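You operate a simulated robot arm through the tools that you are given. There is no shell and no other tool. Be economical: measure what you need, move in short steps, check, and stop when the job is done.

You are at the controls of a simulated robot arm. One attempt, no reset.

## Task
Clamp the orange cap on the black stand and set the grey slider at the medium hole.
Fine: cap on first, then the grey star knob to HOLD. Put the blue pin in the hole, then move the slider up against it.

It is judged by the outcome, as a careful person would: the job done as asked, and still so three seconds after it is handed in. It fails if anything else is knocked over, pushed out of place, dropped, spilled or broken. A push-on lid holds only when it is set on centred and level and pressed home; a screw cap is set on level and turned clockwise until tight.

## Robot
A 7-joint arm with a two-finger parallel gripper, fixed in place. Base frame: the origin is at the foot of the arm, x ahead of it, y to its left, z up; the work surface is at about z = 3. Units: mm, rad, N and s.
With the tool pointing down near the work surface it reaches from about 240 to 620 mm from the base axis. Its first joint turns from -1.152 to 1.152 rad. Payload 2.6 kg.
Tool frame: the origin (TCP) lies between the finger pads and is the grasp point; the fingertips stand 30 mm ahead of it; z points along the fingers, y is the line along which they close. The gripper opens to 94 mm. The fingers are 28 mm wide and 10 mm thick; the gripper's body (50 by 96 mm) begins 55 mm behind the TCP.
Orientation is that of the tool frame in the base frame, as a unit quaternion [x, y, z, w]. With the fingers straight down and closing along the base's y, the tool's x points along the base's -x, its y along +y and its z along -z.

## Interface
- The arm moves only by the tool step_arm. Its argument "rows" is a list of rows, each a list of 7 numbers: the shift along the base's x, y, z in mm, then the turn, a rotation vector about the base's x, y, z in degrees, then the opening in per cent of the stroke, from 0 (shut) to 100 (fully open). In form: [[dx, dy, dz, rx, ry, rz, gripper], ...]. A call has 1 to 20 rows; each row shifts and turns the commanded pose from where the row before left it. Each row takes 0.2 s and may step no farther than 50 mm and 0.15 rad from the row before; otherwise, or with a gripper value out of range, the whole call is refused. Where a pose cannot be reached the arm comes as near as it can. A force on the tool above 70 N (or 10 N above the force at the start of the call, whichever is more), or a blocked arm, ends the call early, and 0.2 s more pass. The fingers move at their own pace (about 72 mm/s each) and stop on an object; they squeeze with about 43 N. The grip force told is the motor's: it shows also when the fingers shut on nothing. Time passes only in rows, and 0.2 s behind the last, so rows that do not move let the fingers close. It gives the time, the measured TCP pose, the force on the tool (base axes), the opening and the grip force at its end, in the units of the frame above (readings bear some noise), with the torque about the TCP (base axes, N m) and any sound that the robot's microphone picked up.
- Cameras (640 x 400 px; columns grow to the right, rows downward): "scene" is fixed at [43.2, 426.3, 558.8]; the picture's right is [-0.78, -0.62, 0.00], its down [-0.39, 0.50, -0.77] and it looks along [0.48, -0.61, -0.63] (base axes); focal length 334 px, centre (320, 200). "wrist" rides on the gripper at [76, 14, -102] in the tool frame; the picture's right is [-0.18, 0.98, 0.00], its down [-0.75, -0.14, -0.64] and it looks along [-0.63, -0.12, 0.77] (tool axes); focal length 243 px, centre (320, 200). There is no depth. A picture from a camera that has moved, and an enlarged one, comes with that camera's place and axes in the base frame and with its lens. The place of the scene camera against the robot may be out by one fixed shift of up to 18 mm in any direction.
- camera(camera): a new picture of that camera. No time passes.
- enlarge(camera, box): a new picture of the part [left, top, right, bottom] of that camera's present view, enlarged. No time passes.
- hand_in(): hands the job in; it is judged then, once.

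Work in short steps. Places have to be worked out from the pictures, the camera data and where the tool is seen: move nearer, look again, correct. Check each grasp and each placing, and mend what went wrong. You have 120 turns and 68 pictures in all, those below and enlarged ones among them. Open the gripper and draw the arm clear of the work before you hand the job in, unless the task says otherwise; then end with one line.

The tools are called after "Call:" by a JSON object that holds its "api" and its "payload". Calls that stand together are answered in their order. step_arm: Moves the arm, as the interface text tells. Its arguments: {"type":"object","properties":{"rows":{"type":"array","items":{"type":"array","items":{"type":"number"}}}},"required":["rows"]} The other tools are called the same way: camera (camera) takes a picture; enlarge (camera, box) takes an enlarged picture of a part of a camera's view; hand_in () hands the job in.

At the start:

```text
clock: 0.0
eef_pos: [335.2, 23.7, 239.1]
tcp_rot: [0.0, 1.0, -0.001, 0.001]
contact_force: [0.3, 0.2, 0.1]
moment: [0.01, 0.04, 0.03]
grip_width: 94.1
gripper_force: 0.0
```

scene: 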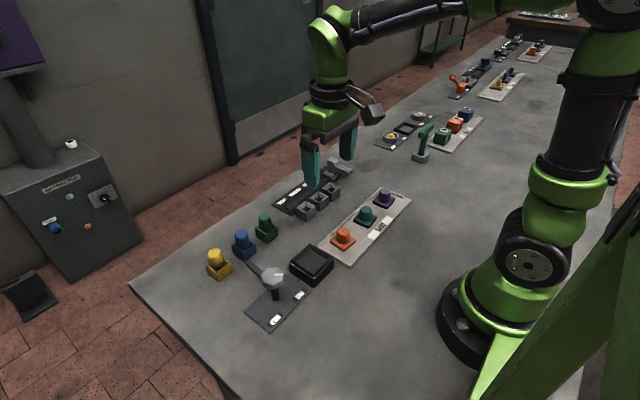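
wrist: 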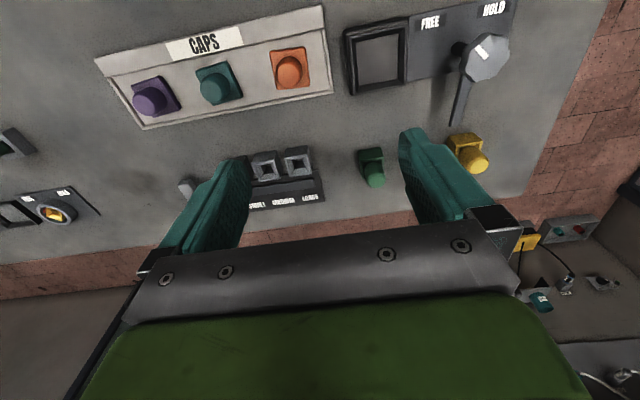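

I start with enlarged views of the work area to identify the parts.

Call:
{"api": "enlarge", "payload": {"camera": "scene", "box": [190, 150, 430, 340]}}

Call:
{"api": "enlarge", "payload": {"camera": "wrist", "box": [80, 0, 540, 220]}}

```text
2.11 times, centred on (310, 245) of scene
camera zoom: at [43.2, 426.3, 558.8], right [-0.78, -0.62, 0.0], down [-0.39, 0.5, -0.77], along [0.48, -0.61, -0.63], focal length 703 px, centre (341, 105)
```

zoom: 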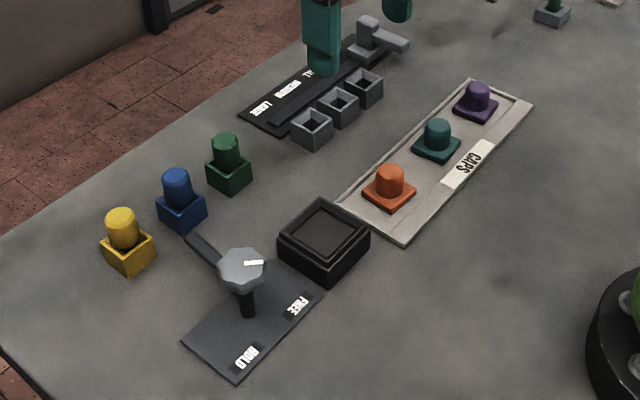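

```text
1.39 times, centred on (310, 110) of wrist
camera zoom: at [258.8, 39.2, 342.7], right [0.18, 0.98, 0.0], down [0.75, -0.14, 0.64], along [0.63, -0.12, -0.77], focal length 338 px, centre (334, 325)
```

zoom: 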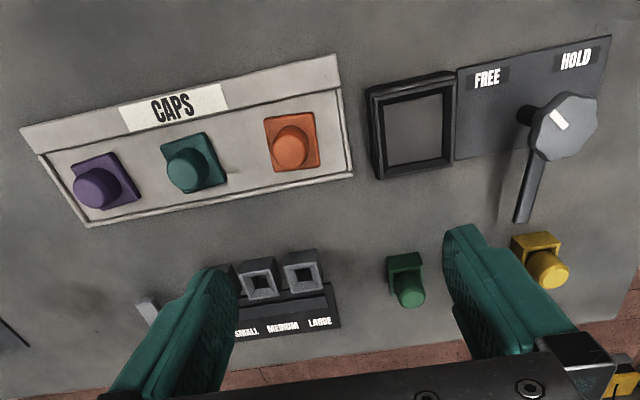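

Parts are found: caps tray, black stand, star knob with FREE/HOLD, the gauge with slider, and the pins in blocks. I move back and left so the wrist camera sees the near parts better.

Call:
{"api": "step_arm", "payload": {"rows": [[-25, 30, 10, 0, 0, 0, 100], [-25, 30, 10, 0, 0, 0, 100], [-25, 20, 10, 0, 0, 0, 100], [0, 0, 0, 0, 0, 0, 100]]}}

Call:
{"api": "camera", "payload": {"camera": "wrist"}}

Call:
{"api": "camera", "payload": {"camera": "scene"}}

```text
clock: 1.0
eef_pos: [260.1, 102.9, 270.1]
tcp_rot: [0.0, 1.0, 0.0, 0.0]
contact_force: [-0.3, 0.5, 0.2]
moment: [0.03, 0.03, 0.0]
grip_width: 93.9
gripper_force: 0.1
```

```text
63 pictures are left
camera wrist: at [183.7, 117.0, 373.0], right [0.18, 0.98, 0.0], down [0.75, -0.14, 0.64], along [0.63, -0.12, -0.77], focal length 243 px, centre (320, 200)
```

wrist: 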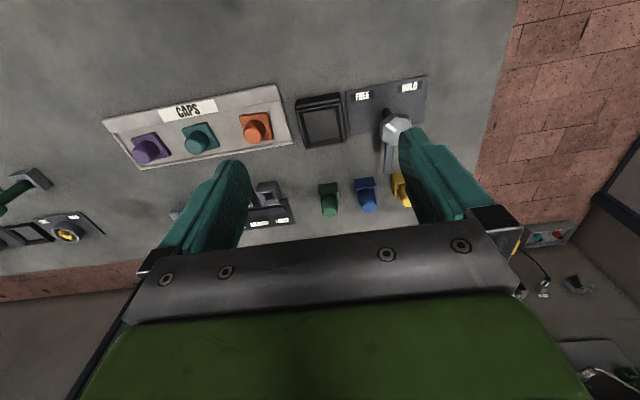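

```text
62 pictures are left
```

scene: 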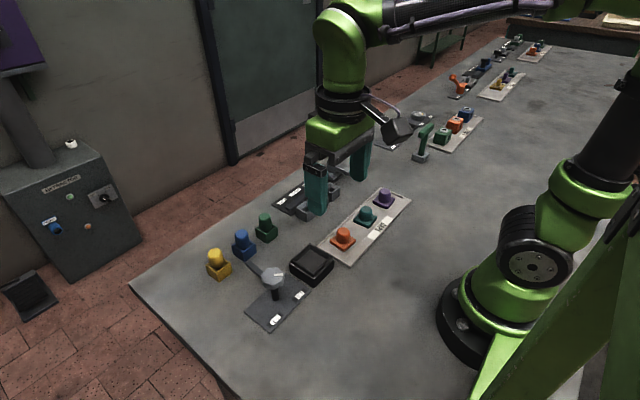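

I enlarge both views around the stand, knob and gauge.

Call:
{"api": "enlarge", "payload": {"camera": "wrist", "box": [220, 60, 440, 230]}}

Call:
{"api": "enlarge", "payload": {"camera": "scene", "box": [230, 240, 350, 335]}}

Call:
{"api": "enlarge", "payload": {"camera": "scene", "box": [200, 160, 350, 280]}}

```text
2.35 times, centred on (330, 145) of wrist
camera zoom: at [183.7, 117.0, 373.0], right [0.18, 0.98, 0.0], down [0.75, -0.14, 0.64], along [0.63, -0.12, -0.77], focal length 571 px, centre (296, 329)
```

zoom: 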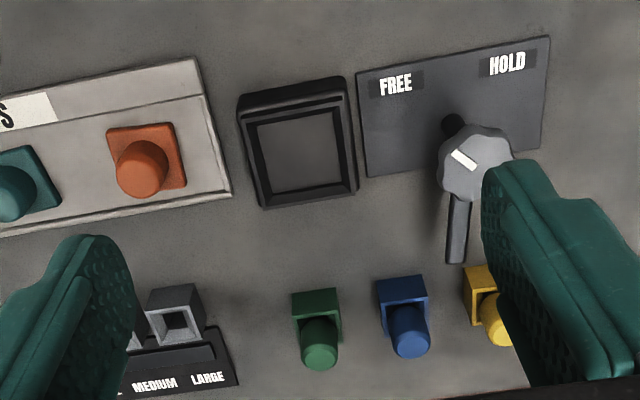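

```text
4.21 times, centred on (290, 288) of scene
camera zoom: at [43.2, 426.3, 558.8], right [-0.78, -0.62, 0.0], down [-0.39, 0.5, -0.77], along [0.48, -0.61, -0.63], focal length 1407 px, centre (446, -168)
```

zoom: 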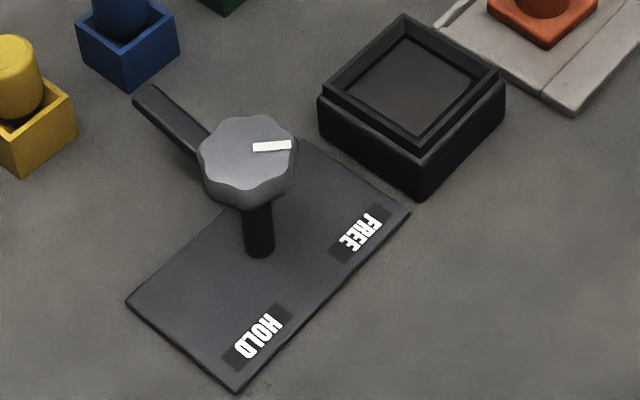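

```text
3.33 times, centred on (275, 220) of scene
camera zoom: at [43.2, 426.3, 558.8], right [-0.78, -0.62, 0.0], down [-0.39, 0.5, -0.77], along [0.48, -0.61, -0.63], focal length 1114 px, centre (470, 133)
```

zoom: 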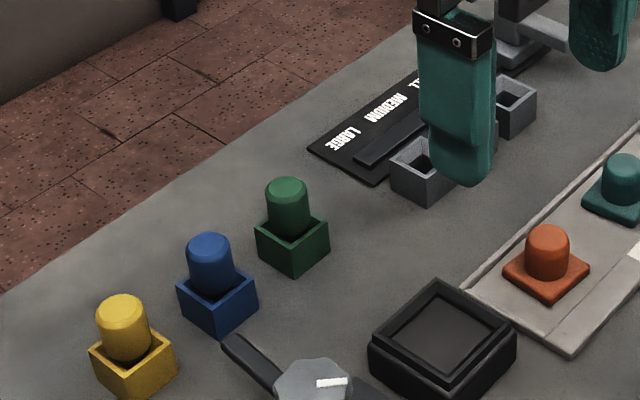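

Everything looks aligned with the base axes; the pointer is at FREE and must go clockwise about 90° so that the clamp arm swings over the stand. I go above the orange cap (about x 325, y -10) for a close look.

Call:
{"api": "step_arm", "payload": {"rows": [[20, -40, 0, 0, 0, 0, 100], [25, -40, -20, 0, 0, 0, 100], [20, -33, -40, 0, 0, 0, 100], [0, 0, -40, 0, 0, 0, 100], [0, 0, -20, 0, 0, 0, 100], [0, 0, 0, 0, 0, 0, 100]]}}

Call:
{"api": "enlarge", "payload": {"camera": "wrist", "box": [200, 40, 520, 240]}}

```text
refused: row 2 steps farther than a row can; nothing moved
```

```text
2.00 times, centred on (360, 140) of wrist
camera zoom: at [183.7, 117.0, 373.0], right [0.18, 0.98, 0.0], down [0.75, -0.14, 0.64], along [0.63, -0.12, -0.77], focal length 485 px, centre (240, 320)
```

zoom: 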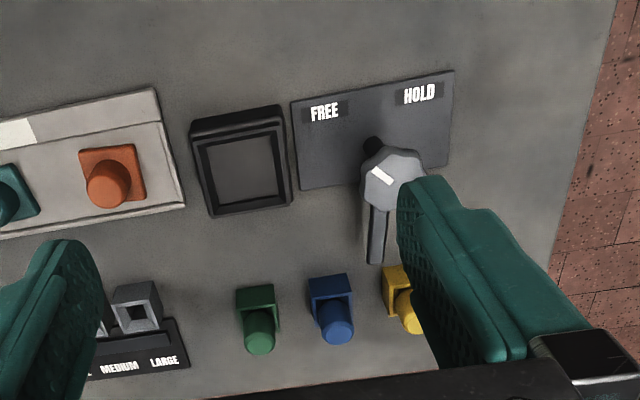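

That call was refused for a long row; I repeat with smaller rows.

Call:
{"api": "step_arm", "payload": {"rows": [[15, -30, -10, 0, 0, 0, 100], [15, -30, -20, 0, 0, 0, 100], [15, -30, -30, 0, 0, 0, 100], [20, -23, -30, 0, 0, 0, 100], [0, 0, -30, 0, 0, 0, 100], [0, 0, 0, 0, 0, 0, 100]]}}

Call:
{"api": "camera", "payload": {"camera": "wrist"}}

```text
clock: 2.4
eef_pos: [326.6, -8.6, 149.0]
tcp_rot: [-0.001, 1.0, 0.001, 0.0]
contact_force: [-0.4, -0.7, -0.9]
moment: [0.0, 0.03, -0.01]
grip_width: 93.7
gripper_force: 0.0
```

```text
57 pictures are left
camera wrist: at [250.1, 5.9, 252.8], right [0.18, 0.98, 0.0], down [0.75, -0.14, 0.64], along [0.63, -0.12, -0.77], focal length 243 px, centre (320, 200)
```

wrist: 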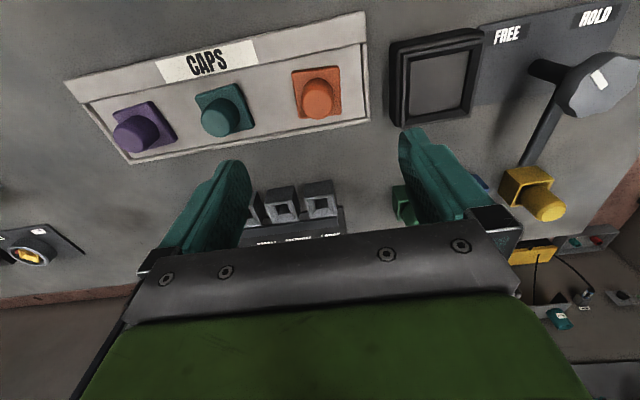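

Cap is centred laterally at column 320. I enlarge to locate the top disc and check its yaw.

Call:
{"api": "enlarge", "payload": {"camera": "wrist", "box": [270, 40, 430, 140]}}

Call:
{"api": "enlarge", "payload": {"camera": "scene", "box": [280, 200, 400, 275]}}

```text
4.00 times, centred on (350, 90) of wrist
camera zoom: at [250.1, 5.9, 252.8], right [0.18, 0.98, 0.0], down [0.75, -0.14, 0.64], along [0.63, -0.12, -0.77], focal length 970 px, centre (200, 640)
```

zoom: 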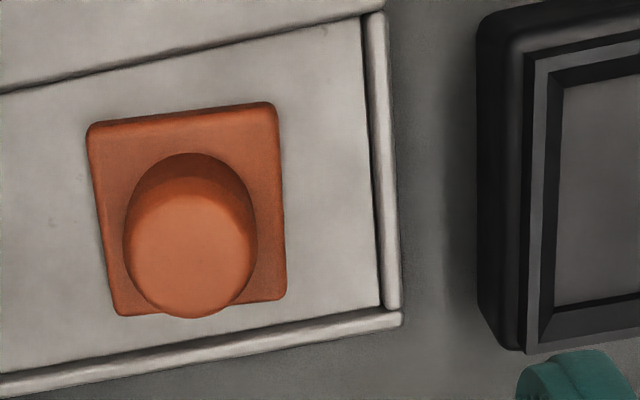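

```text
5.33 times, centred on (340, 238) of scene
camera zoom: at [43.3, 426.3, 558.8], right [-0.78, -0.62, 0.0], down [-0.39, 0.5, -0.77], along [0.48, -0.61, -0.63], focal length 1782 px, centre (213, 0)
```

zoom: 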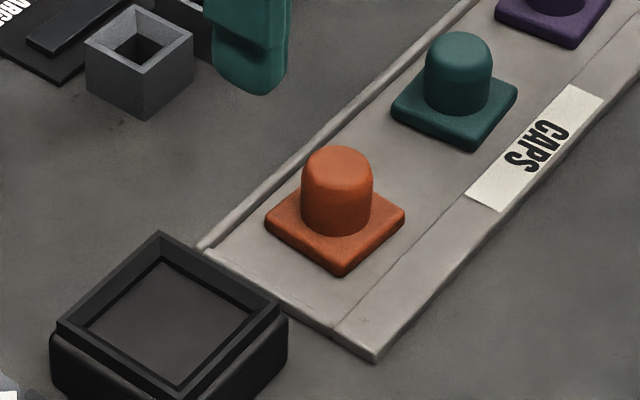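

Cap: centre ≈ (319, -9), yaw ≈ -4.3°, top at z ≈ 39. Now I hover over the stand to measure it the same way.

Call:
{"api": "step_arm", "payload": {"rows": [[0, 40, 0, 0, 0, 0, 100], [0, 40, 0, 0, 0, 0, 100], [0, 22, 0, 0, 0, 0, 100], [0, 0, 0, 0, 0, 0, 100]]}}

Call:
{"api": "enlarge", "payload": {"camera": "wrist", "box": [240, 40, 400, 140]}}

Call:
{"api": "camera", "payload": {"camera": "wrist"}}

```text
clock: 3.4
eef_pos: [325.9, 92.6, 149.2]
tcp_rot: [0.0, 1.0, 0.0, 0.0]
contact_force: [-0.9, 0.2, 0.4]
moment: [0.02, -0.01, -0.02]
grip_width: 94.2
gripper_force: 0.0
```

```text
4.00 times, centred on (320, 90) of wrist
camera zoom: at [249.9, 107.5, 252.9], right [0.18, 0.98, 0.0], down [0.75, -0.14, 0.64], along [0.63, -0.12, -0.77], focal length 970 px, centre (320, 640)
```

zoom: 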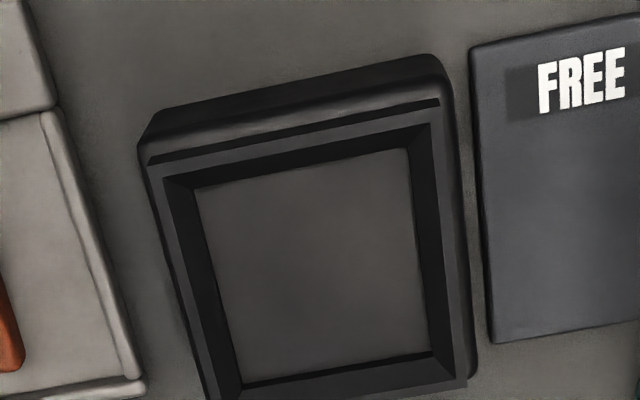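

```text
53 pictures are left
camera wrist: at [249.9, 107.5, 252.9], right [0.18, 0.98, 0.0], down [0.75, -0.14, 0.64], along [0.63, -0.12, -0.77], focal length 243 px, centre (320, 200)
```

wrist: 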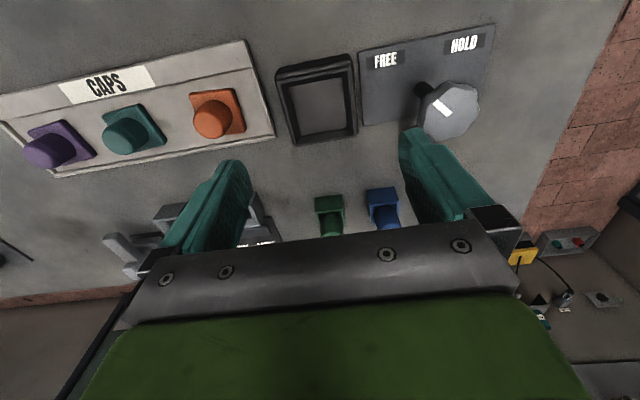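

Recess has tapered walls, floor ~47 mm, stand unrotated. I take a second view from 70 mm back to triangulate its height and centre, and see the knob as well.

Call:
{"api": "step_arm", "payload": {"rows": [[-35, 0, 0, 0, 0, 0, 100], [-35, 0, 0, 0, 0, 0, 100], [0, 0, 0, 0, 0, 0, 100]]}}

Call:
{"api": "enlarge", "payload": {"camera": "wrist", "box": [240, 90, 400, 190]}}

Call:
{"api": "enlarge", "payload": {"camera": "wrist", "box": [340, 90, 500, 190]}}

```text
clock: 4.2
eef_pos: [255.3, 90.1, 150.5]
tcp_rot: [0.0, 1.0, -0.001, 0.0]
contact_force: [0.2, -0.5, -0.2]
moment: [0.02, 0.01, -0.03]
grip_width: 93.9
gripper_force: 0.1
```

```text
4.00 times, centred on (320, 140) of wrist
camera zoom: at [178.5, 105.9, 253.0], right [0.18, 0.98, 0.0], down [0.75, -0.14, 0.64], along [0.63, -0.12, -0.77], focal length 970 px, centre (320, 440)
```

zoom: 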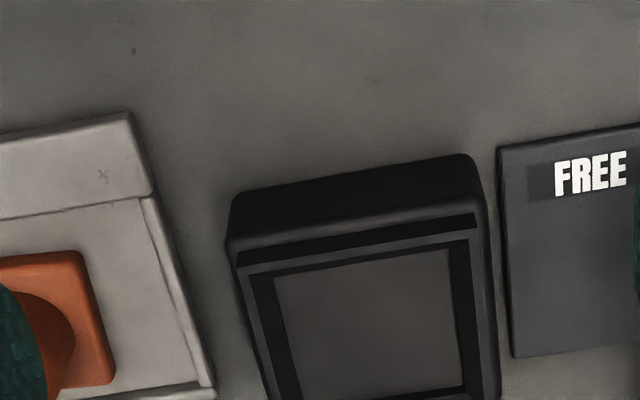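

```text
4.00 times, centred on (420, 140) of wrist
camera zoom: at [178.5, 105.9, 253.0], right [0.18, 0.98, 0.0], down [0.75, -0.14, 0.64], along [0.63, -0.12, -0.77], focal length 970 px, centre (-80, 440)
```

zoom: 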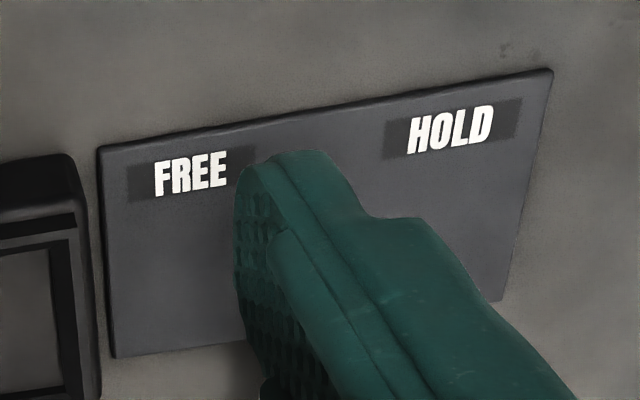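

Triangulation: stand recess centre ≈ (325.5, 93), floor z ≈ 31; relative to the cap it is about +6 in x, +103 in y. I go back above the cap with 62% opening and yaw -4.3°.

Call:
{"api": "step_arm", "payload": {"rows": [[20, -35, 0, 0, 0, -1.3, 62], [20, -35, 0, 0, 0, -1.5, 62], [23, -32.7, 0, 0, 0, -1.5, 62], [0, 0, -35, 0, 0, 0, 62], [0, 0, -25, 0, 0, 0, 62], [0, 0, 0, 0, 0, 0, 62]]}}

Call:
{"api": "camera", "payload": {"camera": "wrist"}}

Call:
{"api": "enlarge", "payload": {"camera": "scene", "box": [280, 180, 420, 280]}}

```text
clock: 5.6
eef_pos: [318.7, -9.1, 89.1]
tcp_rot: [0.038, 0.999, 0.0, 0.0]
contact_force: [-0.2, -0.2, -0.1]
moment: [0.01, -0.03, 0.01]
grip_width: 58.3
gripper_force: 0.1
```

```text
50 pictures are left
camera wrist: at [243.5, 11.4, 192.4], right [0.26, 0.97, 0.0], down [0.74, -0.2, 0.64], along [0.62, -0.16, -0.77], focal length 243 px, centre (320, 200)
```

wrist: 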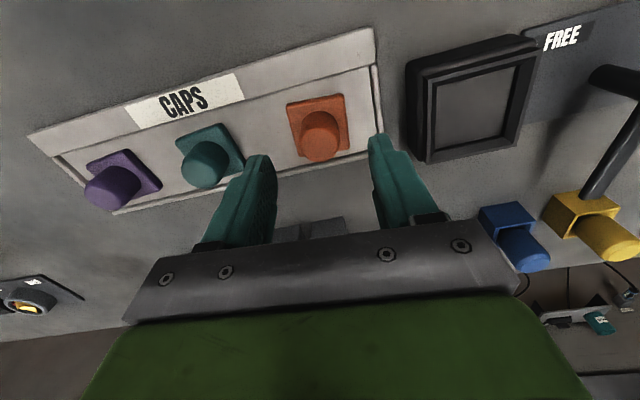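

```text
4.00 times, centred on (350, 230) of scene
camera zoom: at [43.3, 426.3, 558.8], right [-0.78, -0.62, 0.0], down [-0.39, 0.5, -0.77], along [0.48, -0.61, -0.63], focal length 1336 px, centre (200, 80)
```

zoom: 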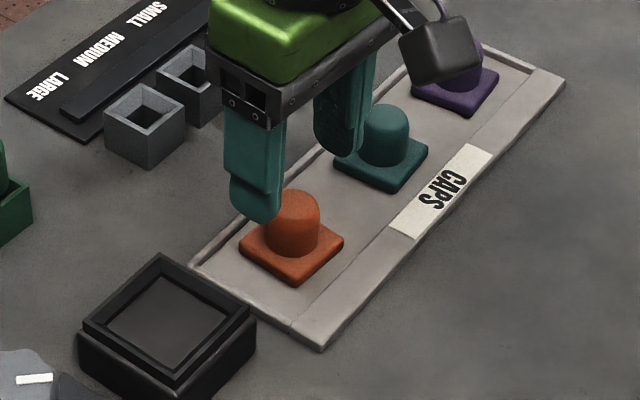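

The cap is centred between the fingers. I descend to TCP z 48 and close.

Call:
{"api": "step_arm", "payload": {"rows": [[0, 0, -20, 0, 0, 0, 62], [0, 0, -15, 0, 0, 0, 62], [0, 0, -6, 0, 0, 0, 62], [0, 0, 0, 0, 0, 0, 20], [0, 0, 0, 0, 0, 0, 20], [0, 0, 0, 0, 0, 0, 20]]}}

Call:
{"api": "enlarge", "payload": {"camera": "scene", "box": [280, 180, 420, 280]}}

```text
clock: 7.0
eef_pos: [317.5, -9.0, 48.1]
tcp_rot: [0.038, 0.999, 0.001, -0.001]
contact_force: [0.2, 0.1, 0.4]
moment: [0.01, -0.03, 0.0]
grip_width: 28.3
gripper_force: 43.4
```

```text
4.00 times, centred on (350, 230) of scene
camera zoom: at [43.3, 426.3, 558.8], right [-0.78, -0.62, 0.0], down [-0.39, 0.5, -0.77], along [0.48, -0.61, -0.63], focal length 1336 px, centre (200, 80)
```

zoom: 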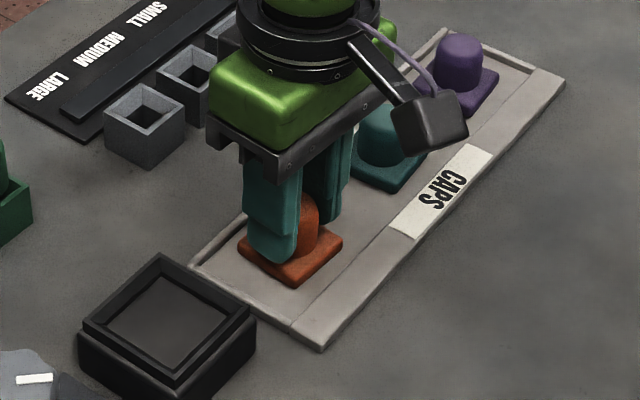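

Gripped at 28.3 mm. Lift and carry to above the stand, turning back +4.3°.

Call:
{"api": "step_arm", "payload": {"rows": [[0, 0, 25, 0, 0, 0, 15], [0, 0, 35, 0, 0, 0, 15], [2, 35, 0, 0, 0, 1.5, 15], [2, 35, 0, 0, 0, 1.5, 15], [2.2, 33, 0, 0, 0, 1.3, 15], [0, 0, -18, 0, 0, 0, 15], [0, 0, 0, 0, 0, 0, 15]]}}

Call:
{"api": "camera", "payload": {"camera": "wrist"}}

Call:
{"api": "enlarge", "payload": {"camera": "scene", "box": [260, 200, 380, 295]}}

```text
clock: 8.6
eef_pos: [325.4, 91.8, 89.2]
tcp_rot: [0.0, 1.0, 0.0, 0.0]
contact_force: [0.1, 0.5, 0.1]
moment: [0.02, -0.01, -0.02]
grip_width: 27.9
gripper_force: 43.3
```

```text
47 pictures are left
camera wrist: at [249.7, 107.5, 192.8], right [0.18, 0.98, 0.0], down [0.75, -0.14, 0.64], along [0.63, -0.12, -0.77], focal length 243 px, centre (320, 200)
```

wrist: 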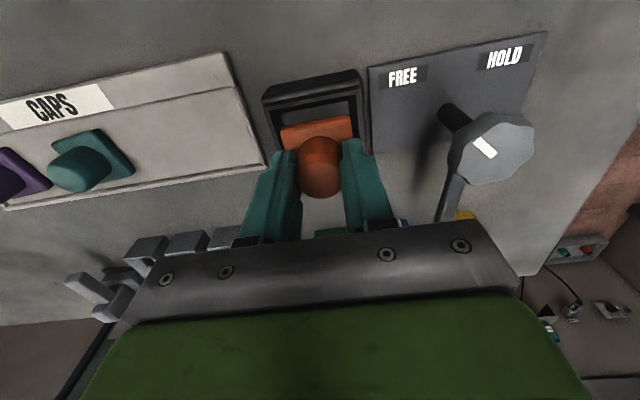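

```text
4.21 times, centred on (320, 248) of scene
camera zoom: at [43.2, 426.3, 558.8], right [-0.78, -0.62, 0.0], down [-0.39, 0.5, -0.77], along [0.48, -0.61, -0.63], focal length 1407 px, centre (320, 0)
```

zoom: 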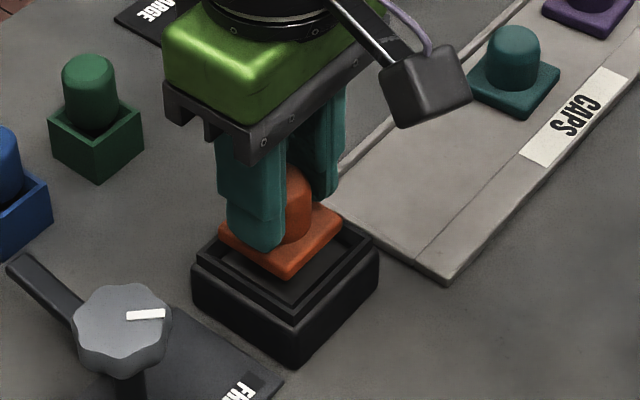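

Cap looks level and well lined up. Lower 10 mm and look again.

Call:
{"api": "step_arm", "payload": {"rows": [[0, 0, -5, 0, 0, 0, 15], [0, 0, -5, 0, 0, 0, 15], [0, 0, 0, 0, 0, 0, 15]]}}

Call:
{"api": "enlarge", "payload": {"camera": "scene", "box": [280, 230, 350, 290]}}

Call:
{"api": "enlarge", "payload": {"camera": "wrist", "box": [240, 60, 400, 160]}}

```text
clock: 9.4
eef_pos: [326.7, 93.2, 80.6]
tcp_rot: [0.0, 1.0, 0.0, -0.001]
contact_force: [0.6, -0.8, -0.6]
moment: [-0.02, 0.02, -0.01]
grip_width: 28.3
gripper_force: 43.5
```

```text
6.67 times, centred on (315, 260) of scene
camera zoom: at [43.3, 426.3, 558.8], right [-0.78, -0.62, 0.0], down [-0.39, 0.5, -0.77], along [0.48, -0.61, -0.63], focal length 2227 px, centre (353, -200)
```

zoom: 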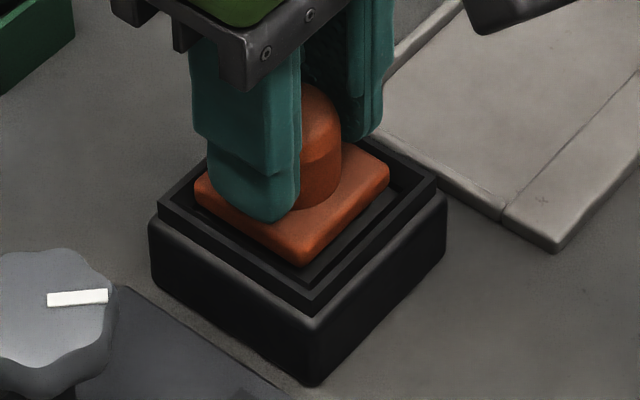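

```text
4.00 times, centred on (320, 110) of wrist
camera zoom: at [249.3, 107.7, 183.0], right [0.18, 0.98, 0.0], down [0.75, -0.14, 0.64], along [0.63, -0.12, -0.77], focal length 970 px, centre (320, 560)
```

zoom: 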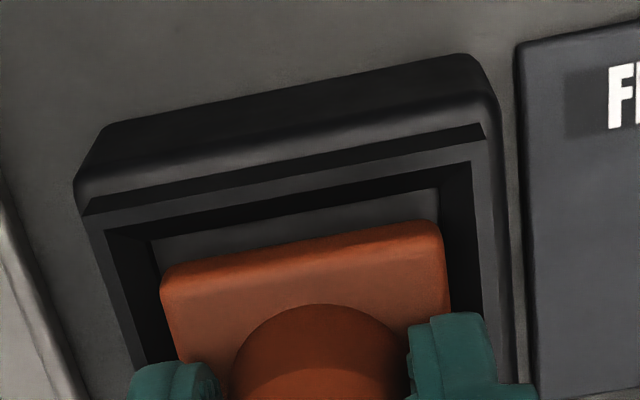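

Alignment is within about 1 mm; I correct by (-0.5, -0.8) and lower gently until contact.

Call:
{"api": "step_arm", "payload": {"rows": [[-0.5, -0.8, 0, 0, 0, -0.6, 15], [0, 0, -3, 0, 0, 0, 15], [0, 0, -2, 0, 0, 0, 15], [0, 0, -2, 0, 0, 0, 15], [0, 0, 0, 0, 0, 0, 15]]}}

Call:
{"api": "enlarge", "payload": {"camera": "scene", "box": [280, 230, 350, 290]}}

```text
clock: 10.6
eef_pos: [325.2, 92.6, 72.7]
tcp_rot: [0.005, 1.0, 0.0, 0.001]
contact_force: [-3.5, -3.8, 25.2]
moment: [-0.29, 0.2, -0.07]
grip_width: 28.3
gripper_force: 42.6
```

```text
6.67 times, centred on (315, 260) of scene
camera zoom: at [43.2, 426.3, 558.8], right [-0.78, -0.62, 0.0], down [-0.39, 0.5, -0.77], along [0.48, -0.61, -0.63], focal length 2227 px, centre (353, -200)
```

zoom: 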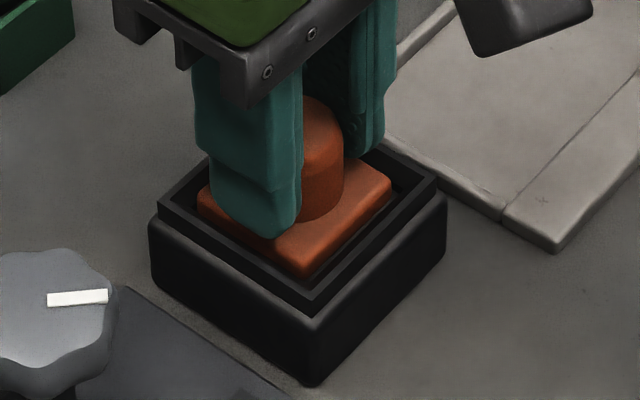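

Contact at 25 N with side forces toward -x,-y, matching the scene view; I raise slightly, shift (-1,-1) and press again.

Call:
{"api": "step_arm", "payload": {"rows": [[0, 0, 1.5, 0, 0, 0, 15], [-0.8, -0.8, 0, 0, 0, 0, 15], [0, 0, -1.5, 0, 0, 0, 15], [0, 0, 0, 0, 0, 0, 15]]}}

Call:
{"api": "step_arm", "payload": {"rows": [[0, 0, -1, 0, 0, 0, 15], [0, 0, 0, 0, 0, 0, 15]]}}

Call:
{"api": "enlarge", "payload": {"camera": "scene", "box": [280, 230, 350, 290]}}

```text
clock: 11.6
eef_pos: [323.3, 93.5, 72.7]
tcp_rot: [0.006, 1.0, 0.0, 0.0]
contact_force: [-3.1, -1.1, 12.3]
moment: [-0.06, 0.05, 0.02]
grip_width: 28.0
gripper_force: 43.0
```

```text
clock: 12.2
eef_pos: [324.2, 93.5, 72.8]
tcp_rot: [0.004, 1.0, 0.0, 0.001]
contact_force: [-4.3, -0.8, 21.6]
moment: [-0.33, 0.1, -0.07]
grip_width: 26.8
gripper_force: 43.1
```

```text
6.67 times, centred on (315, 260) of scene
camera zoom: at [43.2, 426.3, 558.8], right [-0.78, -0.62, 0.0], down [-0.39, 0.5, -0.77], along [0.48, -0.61, -0.63], focal length 2227 px, centre (353, -200)
```

zoom: 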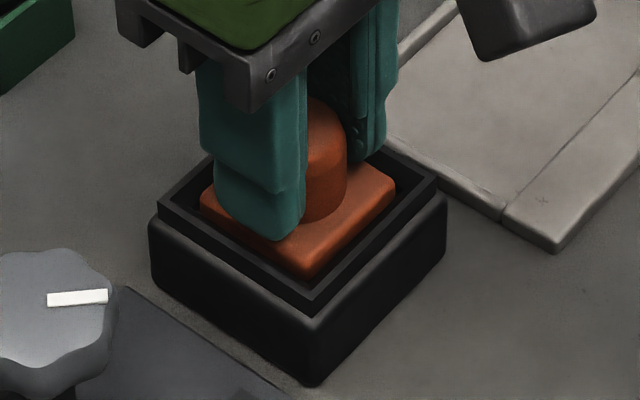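

Still pushed toward -x. Another small shift (-1.2,-0.4) and press.

Call:
{"api": "step_arm", "payload": {"rows": [[0, 0, 1.5, 0, 0, 0, 15], [-1.2, -0.4, 0, 0, 0, 0, 15], [0, 0, -1.5, 0, 0, 0, 15], [0, 0, -1, 0, 0, 0, 15], [0, 0, 0, 0, 0, 0, 15]]}}

Call:
{"api": "enlarge", "payload": {"camera": "wrist", "box": [240, 60, 400, 160]}}

```text
clock: 13.4
eef_pos: [322.6, 89.8, 71.9]
tcp_rot: [0.005, 1.0, 0.0, 0.003]
contact_force: [5.3, -3.7, 26.2]
moment: [-0.37, -0.15, 0.02]
grip_width: 26.8
gripper_force: 43.1
```

```text
4.00 times, centred on (320, 110) of wrist
camera zoom: at [246.2, 107.0, 175.6], right [0.19, 0.98, 0.0], down [0.75, -0.15, 0.65], along [0.63, -0.12, -0.76], focal length 970 px, centre (320, 560)
```

zoom: 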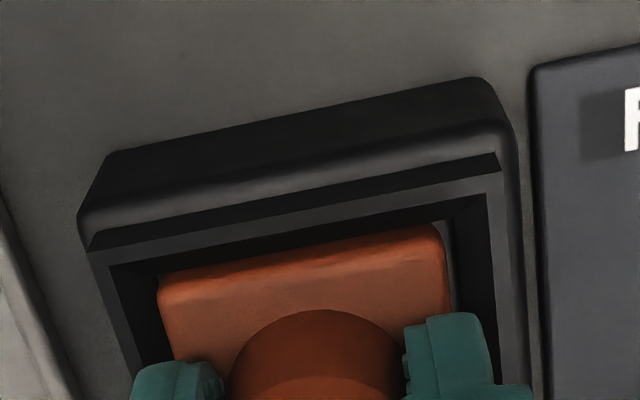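

Now slightly too far in x (+5 N), and the cap looks turned ~+1°. Correct: +0.5 x, +0.6 y, -1.2°, and press.

Call:
{"api": "step_arm", "payload": {"rows": [[0, 0, 2.5, 0, 0, 0, 15], [0.6, 0.6, 0, 0, 0, -1.2, 15], [0, 0, -2, 0, 0, 0, 15], [0, 0, -1, 0, 0, 0, 15], [0, 0, 0, 0, 0, 0, 15]]}}

Call:
{"api": "enlarge", "payload": {"camera": "wrist", "box": [240, 60, 400, 160]}}

```text
clock: 14.6
eef_pos: [322.1, 91.5, 72.2]
tcp_rot: [0.016, 1.0, 0.0, 0.0]
contact_force: [-6.0, -6.4, 45.5]
moment: [0.11, 0.14, -0.01]
grip_width: 27.1
gripper_force: 42.5
```

```text
4.00 times, centred on (320, 110) of wrist
camera zoom: at [246.5, 109.8, 175.5], right [0.22, 0.98, 0.0], down [0.75, -0.17, 0.64], along [0.63, -0.14, -0.77], focal length 970 px, centre (320, 560)
```

zoom: 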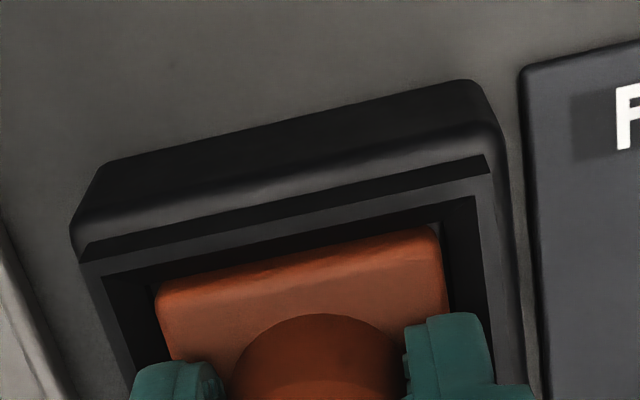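

45 N straight down with little moment and z stopped at 72: the cap rests on the floor. Ease off, release by opening to 45%, rise and inspect.

Call:
{"api": "step_arm", "payload": {"rows": [[0, 0, 1.5, 0, 0, 0, 15], [0, 0, 0.5, 0, 0, 0, 42], [0, 0, 0, 0, 0, 0, 42], [0, 0, 25, 0, 0, 0, 42], [0, 0, 30, 0, 0, 0, 62], [0, 0, 20, 0, 0, 1.8, 62], [0, 0, 0, 0, 0, 0, 62]]}}

Call:
{"api": "enlarge", "payload": {"camera": "wrist", "box": [240, 40, 400, 140]}}

Call:
{"api": "enlarge", "payload": {"camera": "scene", "box": [260, 220, 380, 295]}}

```text
clock: 16.2
eef_pos: [323.2, 92.5, 147.5]
tcp_rot: [0.0, 1.0, 0.0, 0.0]
contact_force: [0.7, -0.3, 0.4]
moment: [0.0, -0.02, 0.0]
grip_width: 58.0
gripper_force: 0.1
```

```text
4.00 times, centred on (320, 90) of wrist
camera zoom: at [246.6, 107.2, 250.7], right [0.18, 0.98, 0.0], down [0.75, -0.14, 0.64], along [0.63, -0.12, -0.77], focal length 970 px, centre (320, 640)
```

zoom: 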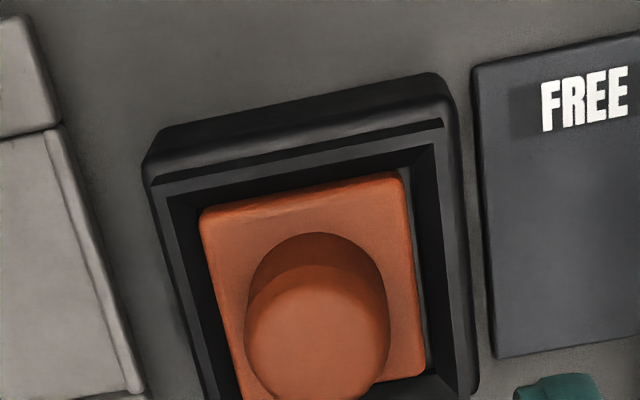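

```text
5.33 times, centred on (320, 258) of scene
camera zoom: at [43.2, 426.3, 558.8], right [-0.78, -0.62, 0.0], down [-0.39, 0.5, -0.77], along [0.48, -0.61, -0.63], focal length 1782 px, centre (320, -107)
```

zoom: 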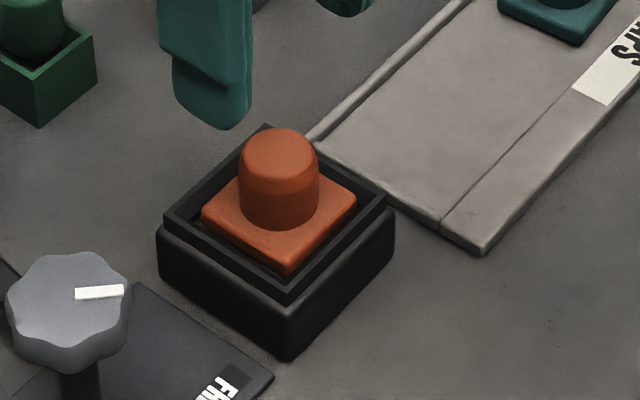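

The cap sits level within the recess on its floor. Now hover above the star knob (about y 193) at a higher z to measure it.

Call:
{"api": "step_arm", "payload": {"rows": [[0, 30, 20, 0, 0, 0, 100], [0, 35, 20, 0, 0, 0, 100], [0, 35, 0, 0, 0, 0, 100], [0, 0, 0, 0, 0, 0, 100]]}}

Call:
{"api": "camera", "payload": {"camera": "wrist"}}

```text
clock: 17.2
eef_pos: [323.0, 192.9, 186.5]
tcp_rot: [0.0, 1.0, 0.0, 0.0]
contact_force: [-0.1, 0.3, -0.1]
moment: [-0.01, 0.04, -0.02]
grip_width: 94.2
gripper_force: 0.1
```

```text
37 pictures are left
camera wrist: at [246.0, 207.9, 291.2], right [0.18, 0.98, 0.0], down [0.75, -0.14, 0.64], along [0.63, -0.12, -0.77], focal length 243 px, centre (320, 200)
```

wrist: 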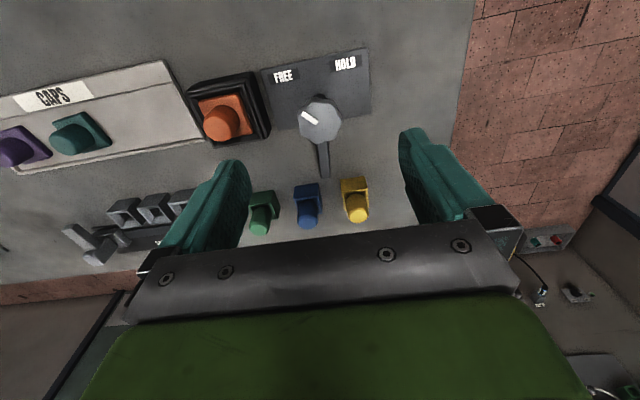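

Knob centre ≈ (333, 190), top z ≈ 70, diameter ≈ 42; pointer at -135°, needs -90°. I move over it while pre-rotating +45° and look again.

Call:
{"api": "step_arm", "payload": {"rows": [[5, -1, 0, 0, 0, 7.5, 80], [5.5, -0.6, 0, 0, 0, 7.5, 80], [0, 0, -10, 0, 0, 7.5, 80], [0, 0, -15, 0, 0, 7.5, 80], [0, 0, -15, 0, 0, 7.5, 80], [0, 0, -15, 0, 0, 7.5, 80], [0, 0, 0, 0, 0, 0, 80]]}}

Call:
{"api": "camera", "payload": {"camera": "wrist"}}

Call:
{"api": "enlarge", "payload": {"camera": "scene", "box": [210, 230, 330, 305]}}

```text
clock: 18.8
eef_pos: [332.9, 191.0, 132.5]
tcp_rot: [-0.384, 0.923, 0.0, -0.001]
contact_force: [-0.8, 0.4, 1.1]
moment: [0.0, -0.02, 0.0]
grip_width: 75.2
gripper_force: 0.0
```

```text
36 pictures are left
camera wrist: at [269.0, 147.9, 236.4], right [-0.57, 0.82, 0.0], down [0.63, 0.43, 0.64], along [0.53, 0.36, -0.77], focal length 243 px, centre (320, 200)
```

wrist: 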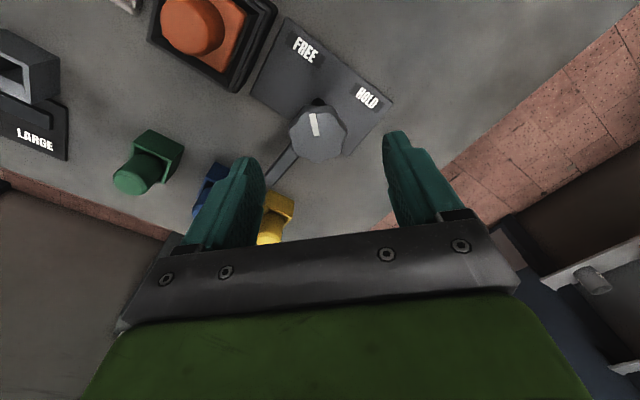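

```text
5.33 times, centred on (270, 268) of scene
camera zoom: at [43.3, 426.3, 558.8], right [-0.78, -0.62, 0.0], down [-0.39, 0.5, -0.77], along [0.48, -0.61, -0.63], focal length 1782 px, centre (587, -160)
```

zoom: 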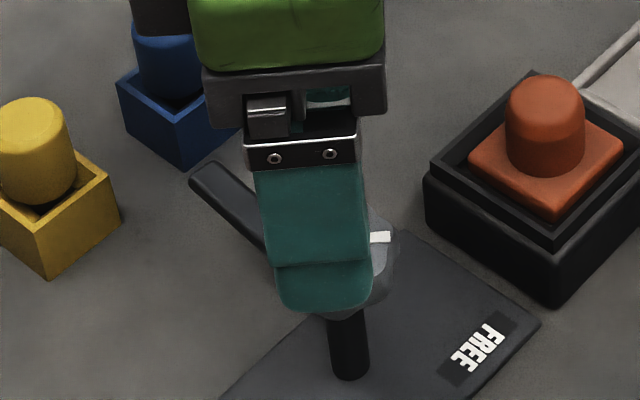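

Refined knob: centre ≈ (334.5, 189), top z ≈ 65. I descend to TCP z 85 (tips at 55) and check before gripping.

Call:
{"api": "step_arm", "payload": {"rows": [[1.2, -1, -15, 0, 0, 0, 80], [0, 0, -15, 0, 0, 0, 80], [0, 0, -16, 0, 0, 0, 80], [0, 0, 0, 0, 0, 0, 80]]}}

Call:
{"api": "enlarge", "payload": {"camera": "scene", "box": [210, 230, 330, 305]}}

Call:
{"api": "enlarge", "payload": {"camera": "wrist", "box": [220, 80, 420, 205]}}

```text
clock: 19.8
eef_pos: [334.4, 190.2, 85.2]
tcp_rot: [-0.384, 0.923, 0.0, -0.001]
contact_force: [0.9, 0.4, 1.2]
moment: [0.0, 0.02, 0.02]
grip_width: 75.0
gripper_force: 0.2
```

```text
5.33 times, centred on (270, 268) of scene
camera zoom: at [43.3, 426.3, 558.8], right [-0.78, -0.62, 0.0], down [-0.39, 0.5, -0.77], along [0.48, -0.61, -0.63], focal length 1782 px, centre (587, -160)
```

zoom: 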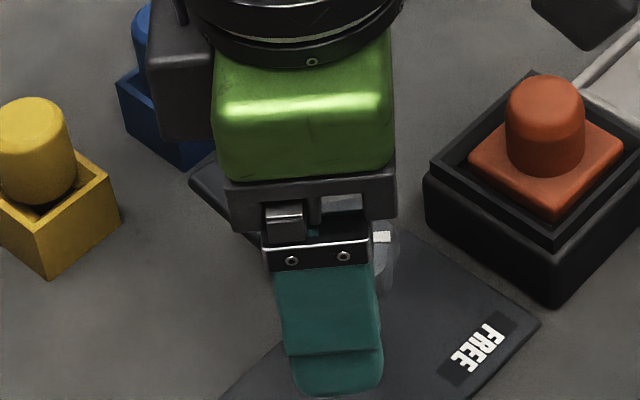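

```text
3.20 times, centred on (320, 142) of wrist
camera zoom: at [270.6, 146.7, 189.1], right [-0.57, 0.82, 0.0], down [0.63, 0.43, 0.64], along [0.53, 0.36, -0.77], focal length 776 px, centre (320, 384)
```

zoom: 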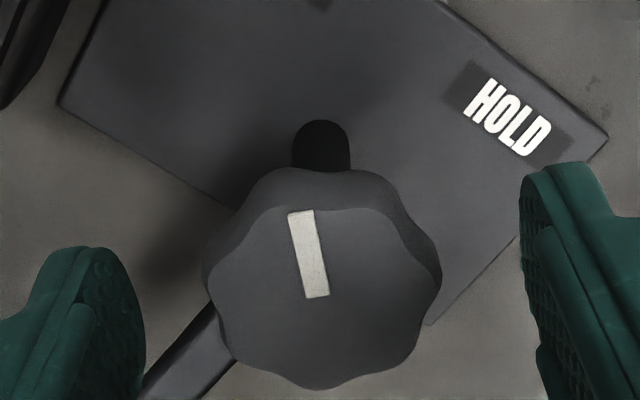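

Post and knob agree: top z ≈ 71, tool centred within ~1.5 mm. I shift slightly and close on the knob.

Call:
{"api": "step_arm", "payload": {"rows": [[-1.3, 0.2, 0, 0, 0, 0, 80], [0, 0, 0, 0, 0, 0, 30], [0, 0, 0, 0, 0, 0, 30], [0, 0, 0, 0, 0, 0, 30]]}}

Call:
{"api": "step_arm", "payload": {"rows": [[0, 0, 0, 0, 0, -5, 30], [0, 0, 0, 0, 0, -5, 30], [0, 0, 0, 0, 0, -5, 30]]}}

Call:
{"api": "enlarge", "payload": {"camera": "wrist", "box": [220, 60, 420, 185]}}

```text
clock: 20.8
eef_pos: [333.6, 189.2, 86.7]
tcp_rot: [-0.382, 0.924, -0.001, 0.0]
contact_force: [7.4, -7.4, -6.3]
moment: [0.31, -0.43, -0.02]
grip_width: 40.6
gripper_force: 44.7
```

```text
clock: 21.6
eef_pos: [334.6, 189.7, 85.4]
tcp_rot: [-0.258, 0.966, -0.001, -0.001]
contact_force: [18.8, -2.6, -28.2]
moment: [-0.26, 0.13, 0.01]
grip_width: 40.6
gripper_force: 44.3
```

```text
3.20 times, centred on (320, 122) of wrist
camera zoom: at [260.2, 164.6, 189.5], right [-0.33, 0.94, 0.0], down [0.72, 0.25, 0.64], along [0.61, 0.21, -0.77], focal length 776 px, centre (320, 448)
```

zoom: 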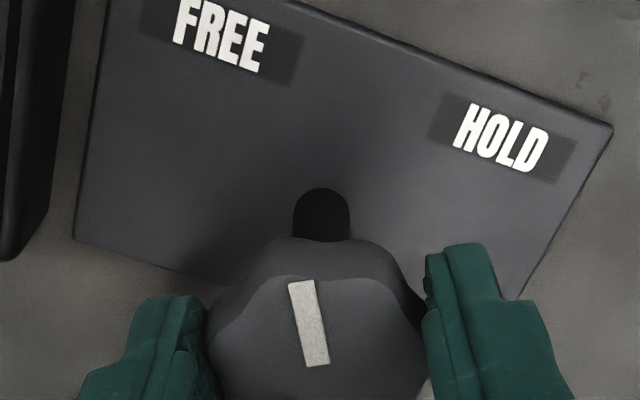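

The knob turns with the tool; it pulls down (-28 N), so it seems to lower as it turns. I follow it down 1.5 mm and +0.8 in x, and read the force.

Call:
{"api": "step_arm", "payload": {"rows": [[0.8, 0, -1.5, 0, 0, 0, 30], [0, 0, 0, 0, 0, 0, 30]]}}

```text
clock: 22.2
eef_pos: [334.2, 189.6, 86.8]
tcp_rot: [-0.258, 0.966, -0.001, -0.001]
contact_force: [-3.8, -17.5, 7.0]
moment: [0.02, -1.12, -0.04]
grip_width: 40.8
gripper_force: 45.4
```

Forces are near zero in z now. Continue turning 20° more with tiny corrections.

Call:
{"api": "step_arm", "payload": {"rows": [[0, -0.7, 0, 0, 0, -5, 30], [0, 0, 0, 0, 0, -5, 30], [0, 0, 0, 0, 0, -5, 30], [0, 0, 0, 0, 0, -5, 30], [0, 0, 0, 0, 0, 0, 30]]}}

```text
clock: 23.4
eef_pos: [334.1, 189.9, 85.7]
tcp_rot: [-0.086, 0.996, 0.0, 0.0]
contact_force: [-13.2, -13.8, 36.2]
moment: [-0.43, 0.22, -0.05]
grip_width: 40.5
gripper_force: 44.8
```

Pushed up 36 N now, so I ease up 1 mm and shift (-0.6,-0.6), then turn on 20°.

Call:
{"api": "step_arm", "payload": {"rows": [[-0.6, -0.6, 1.2, 0, 0, 0, 30], [0, 0, 0, 0, 0, -5, 30], [0, 0, 0, 0, 0, -5, 30], [0, 0, 0, 0, 0, -5, 30], [0, 0, 0, 0, 0, -5, 30], [0, 0, 0, 0, 0, 0, 30]]}}

Call:
{"api": "enlarge", "payload": {"camera": "wrist", "box": [200, 60, 440, 210]}}

Call:
{"api": "enlarge", "payload": {"camera": "scene", "box": [210, 220, 350, 320]}}

```text
clock: 24.8
eef_pos: [332.7, 190.6, 85.5]
tcp_rot: [0.084, 0.996, 0.001, 0.001]
contact_force: [23.0, 32.2, -32.9]
moment: [0.15, 0.12, 0.07]
grip_width: 40.7
gripper_force: 44.7
```

```text
2.67 times, centred on (320, 135) of wrist
camera zoom: at [260.0, 217.7, 188.9], right [0.35, 0.94, 0.0], down [0.72, -0.27, 0.64], along [0.61, -0.22, -0.77], focal length 647 px, centre (320, 373)
```

zoom: 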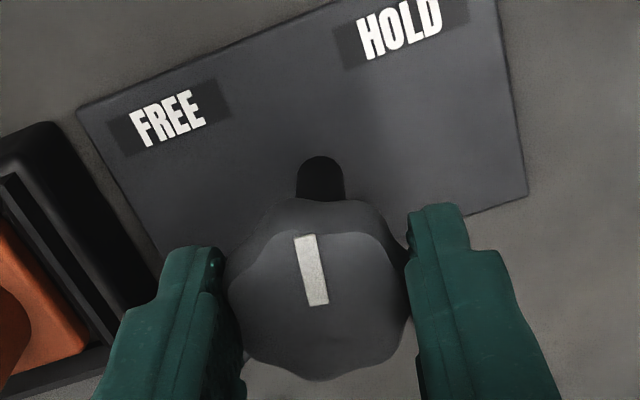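

```text
4.00 times, centred on (280, 270) of scene
camera zoom: at [43.4, 426.4, 558.7], right [-0.78, -0.62, 0.0], down [-0.39, 0.49, -0.77], along [0.48, -0.61, -0.63], focal length 1336 px, centre (480, -80)
```

zoom: 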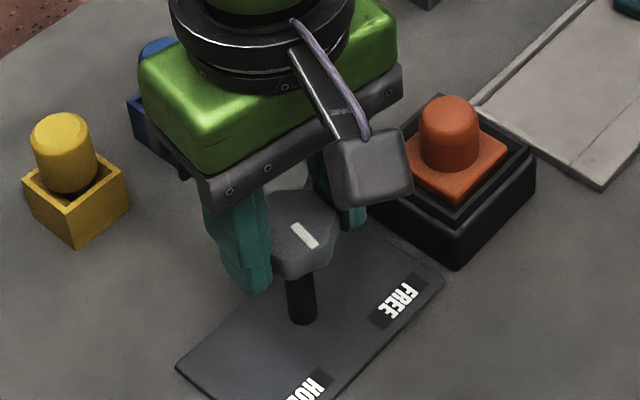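

Turned 55° so far, stripe following. I relieve side forces and turn another 20°.

Call:
{"api": "step_arm", "payload": {"rows": [[0.5, 0.7, -0.6, 0, 0, 0, 30], [0, 0, 0, 0, 0, -5, 30], [0, 0, 0, 0, 0, -5, 30], [0, 0, 0, 0, 0, -5, 30], [0, 0, 0, 0, 0, -5, 30], [0, 0, 0, 0, 0, 0, 30]]}}

Call:
{"api": "enlarge", "payload": {"camera": "wrist", "box": [180, 60, 420, 210]}}

```text
clock: 26.2
eef_pos: [333.9, 191.2, 86.6]
tcp_rot: [0.258, 0.966, 0.003, 0.001]
contact_force: [4.1, 26.6, -11.2]
moment: [-0.05, -1.03, 0.04]
grip_width: 40.6
gripper_force: 44.7
```

```text
2.67 times, centred on (300, 135) of wrist
camera zoom: at [274.2, 241.7, 189.3], right [0.65, 0.76, 0.0], down [0.58, -0.5, 0.64], along [0.49, -0.41, -0.77], focal length 647 px, centre (373, 373)
```

zoom: 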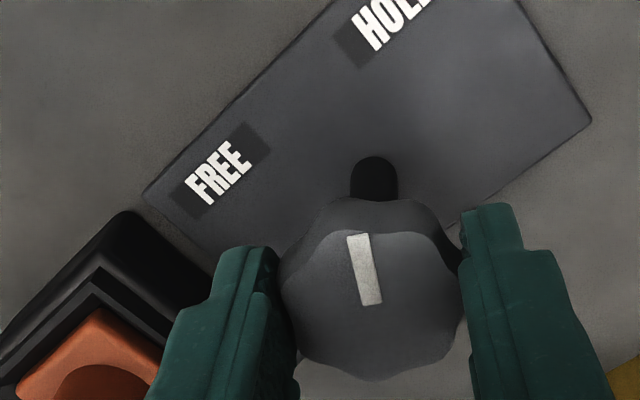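

Now 75° done with little torque. The final 15°, watching torque.

Call:
{"api": "step_arm", "payload": {"rows": [[0, 0.6, 0, 0, 0, -5, 30], [0, 0, 0, 0, 0, -5, 30], [0, 0, 0, 0, 0, -5, 30], [0, 0, 0, 0, 0, 0, 30]]}}

Call:
{"api": "camera", "payload": {"camera": "wrist"}}

Call:
{"api": "enlarge", "payload": {"camera": "scene", "box": [210, 220, 350, 320]}}

```text
clock: 27.2
eef_pos: [334.1, 191.4, 86.3]
tcp_rot: [0.381, 0.924, 0.001, 0.001]
contact_force: [9.7, 30.4, -11.6]
moment: [-0.32, -0.47, 0.07]
grip_width: 40.6
gripper_force: 44.7
```

```text
28 pictures are left
camera wrist: at [289.5, 255.6, 189.4], right [0.82, 0.57, 0.0], down [0.43, -0.63, 0.64], along [0.36, -0.53, -0.77], focal length 243 px, centre (320, 200)
```

wrist: 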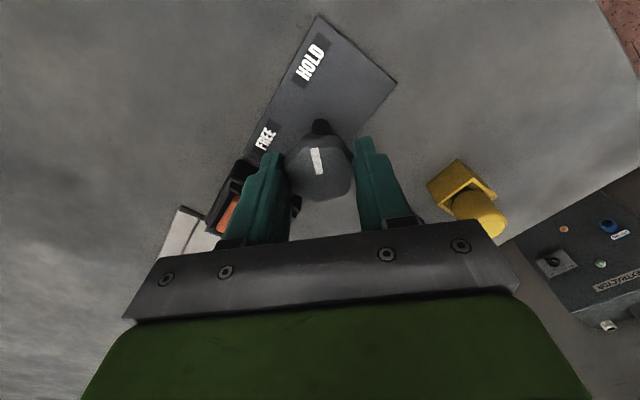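

```text
4.00 times, centred on (280, 270) of scene
camera zoom: at [43.3, 426.3, 558.8], right [-0.78, -0.62, 0.0], down [-0.39, 0.49, -0.77], along [0.48, -0.61, -0.63], focal length 1336 px, centre (480, -80)
```

zoom: 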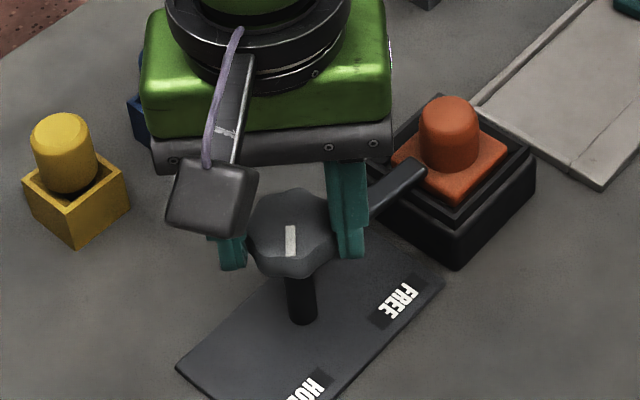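

The clamp arm lies over the cap's flange and the stripe points at about HOLD. I try 4° more to feel for a stop.

Call:
{"api": "step_arm", "payload": {"rows": [[0, 0.5, -0.3, 0, 0, -2, 30], [0, 0, 0, 0, 0, -2, 30], [0, 0, 0, 0, 0, 0, 30]]}}

```text
clock: 28.0
eef_pos: [334.5, 191.4, 85.6]
tcp_rot: [0.413, 0.911, 0.001, 0.0]
contact_force: [5.5, 18.3, 5.8]
moment: [-0.06, -0.5, 1.18]
grip_width: 40.5
gripper_force: 45.3
```

Torque rose to 1.2 N·m: the end stop is reached. Release the knob and rise, then look.

Call:
{"api": "step_arm", "payload": {"rows": [[0, 0, 0, 0, 0, 1, 30], [0, 0, 0, 0, 0, 0, 75], [0, 0, 0, 0, 0, 0, 75], [0, 0, 25, 0, 0, 0, 75], [0, 0, 40, 0, 0, 8, 75], [0, 0, 40, 0, 0, 8, 75], [0, 0, 0, 0, 0, 8, 75], [0, 0, 0, 0, 0, 8, 75], [0, 0, 0, 0, 0, 8, 75], [0, 0, 0, 0, 0, 8, 75], [-40, 0, 0, 0, 0, 0, 75], [0, 0, 0, 0, 0, 0, 75]]}}

Call:
{"api": "camera", "payload": {"camera": "wrist"}}

Call:
{"api": "enlarge", "payload": {"camera": "scene", "box": [210, 230, 350, 330]}}

```text
clock: 30.6
eef_pos: [294.3, 189.3, 192.7]
tcp_rot: [-0.001, 1.0, 0.0, -0.001]
contact_force: [-0.2, -0.4, -0.1]
moment: [-0.01, 0.04, 0.0]
grip_width: 70.6
gripper_force: 0.1
```

```text
26 pictures are left
camera wrist: at [217.7, 204.4, 295.1], right [0.18, 0.98, 0.0], down [0.75, -0.14, 0.64], along [0.63, -0.12, -0.77], focal length 243 px, centre (320, 200)
```

wrist: 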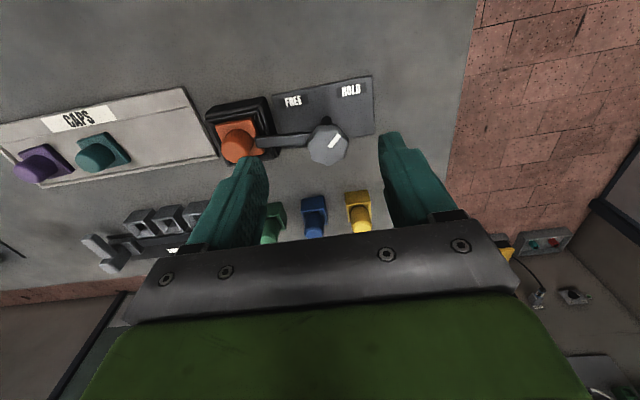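

```text
4.00 times, centred on (280, 280) of scene
camera zoom: at [43.2, 426.3, 558.8], right [-0.78, -0.62, 0.0], down [-0.39, 0.5, -0.77], along [0.48, -0.61, -0.63], focal length 1336 px, centre (480, -120)
```

zoom: 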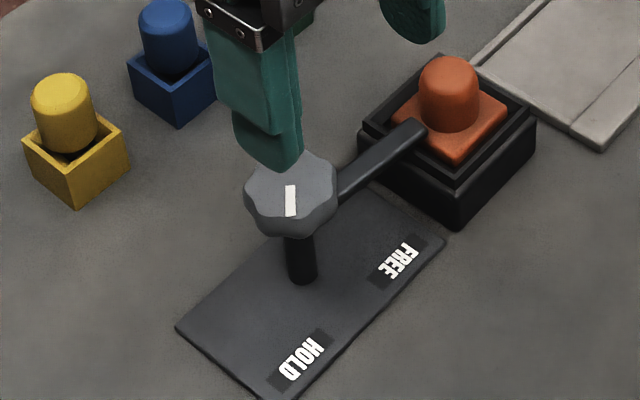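

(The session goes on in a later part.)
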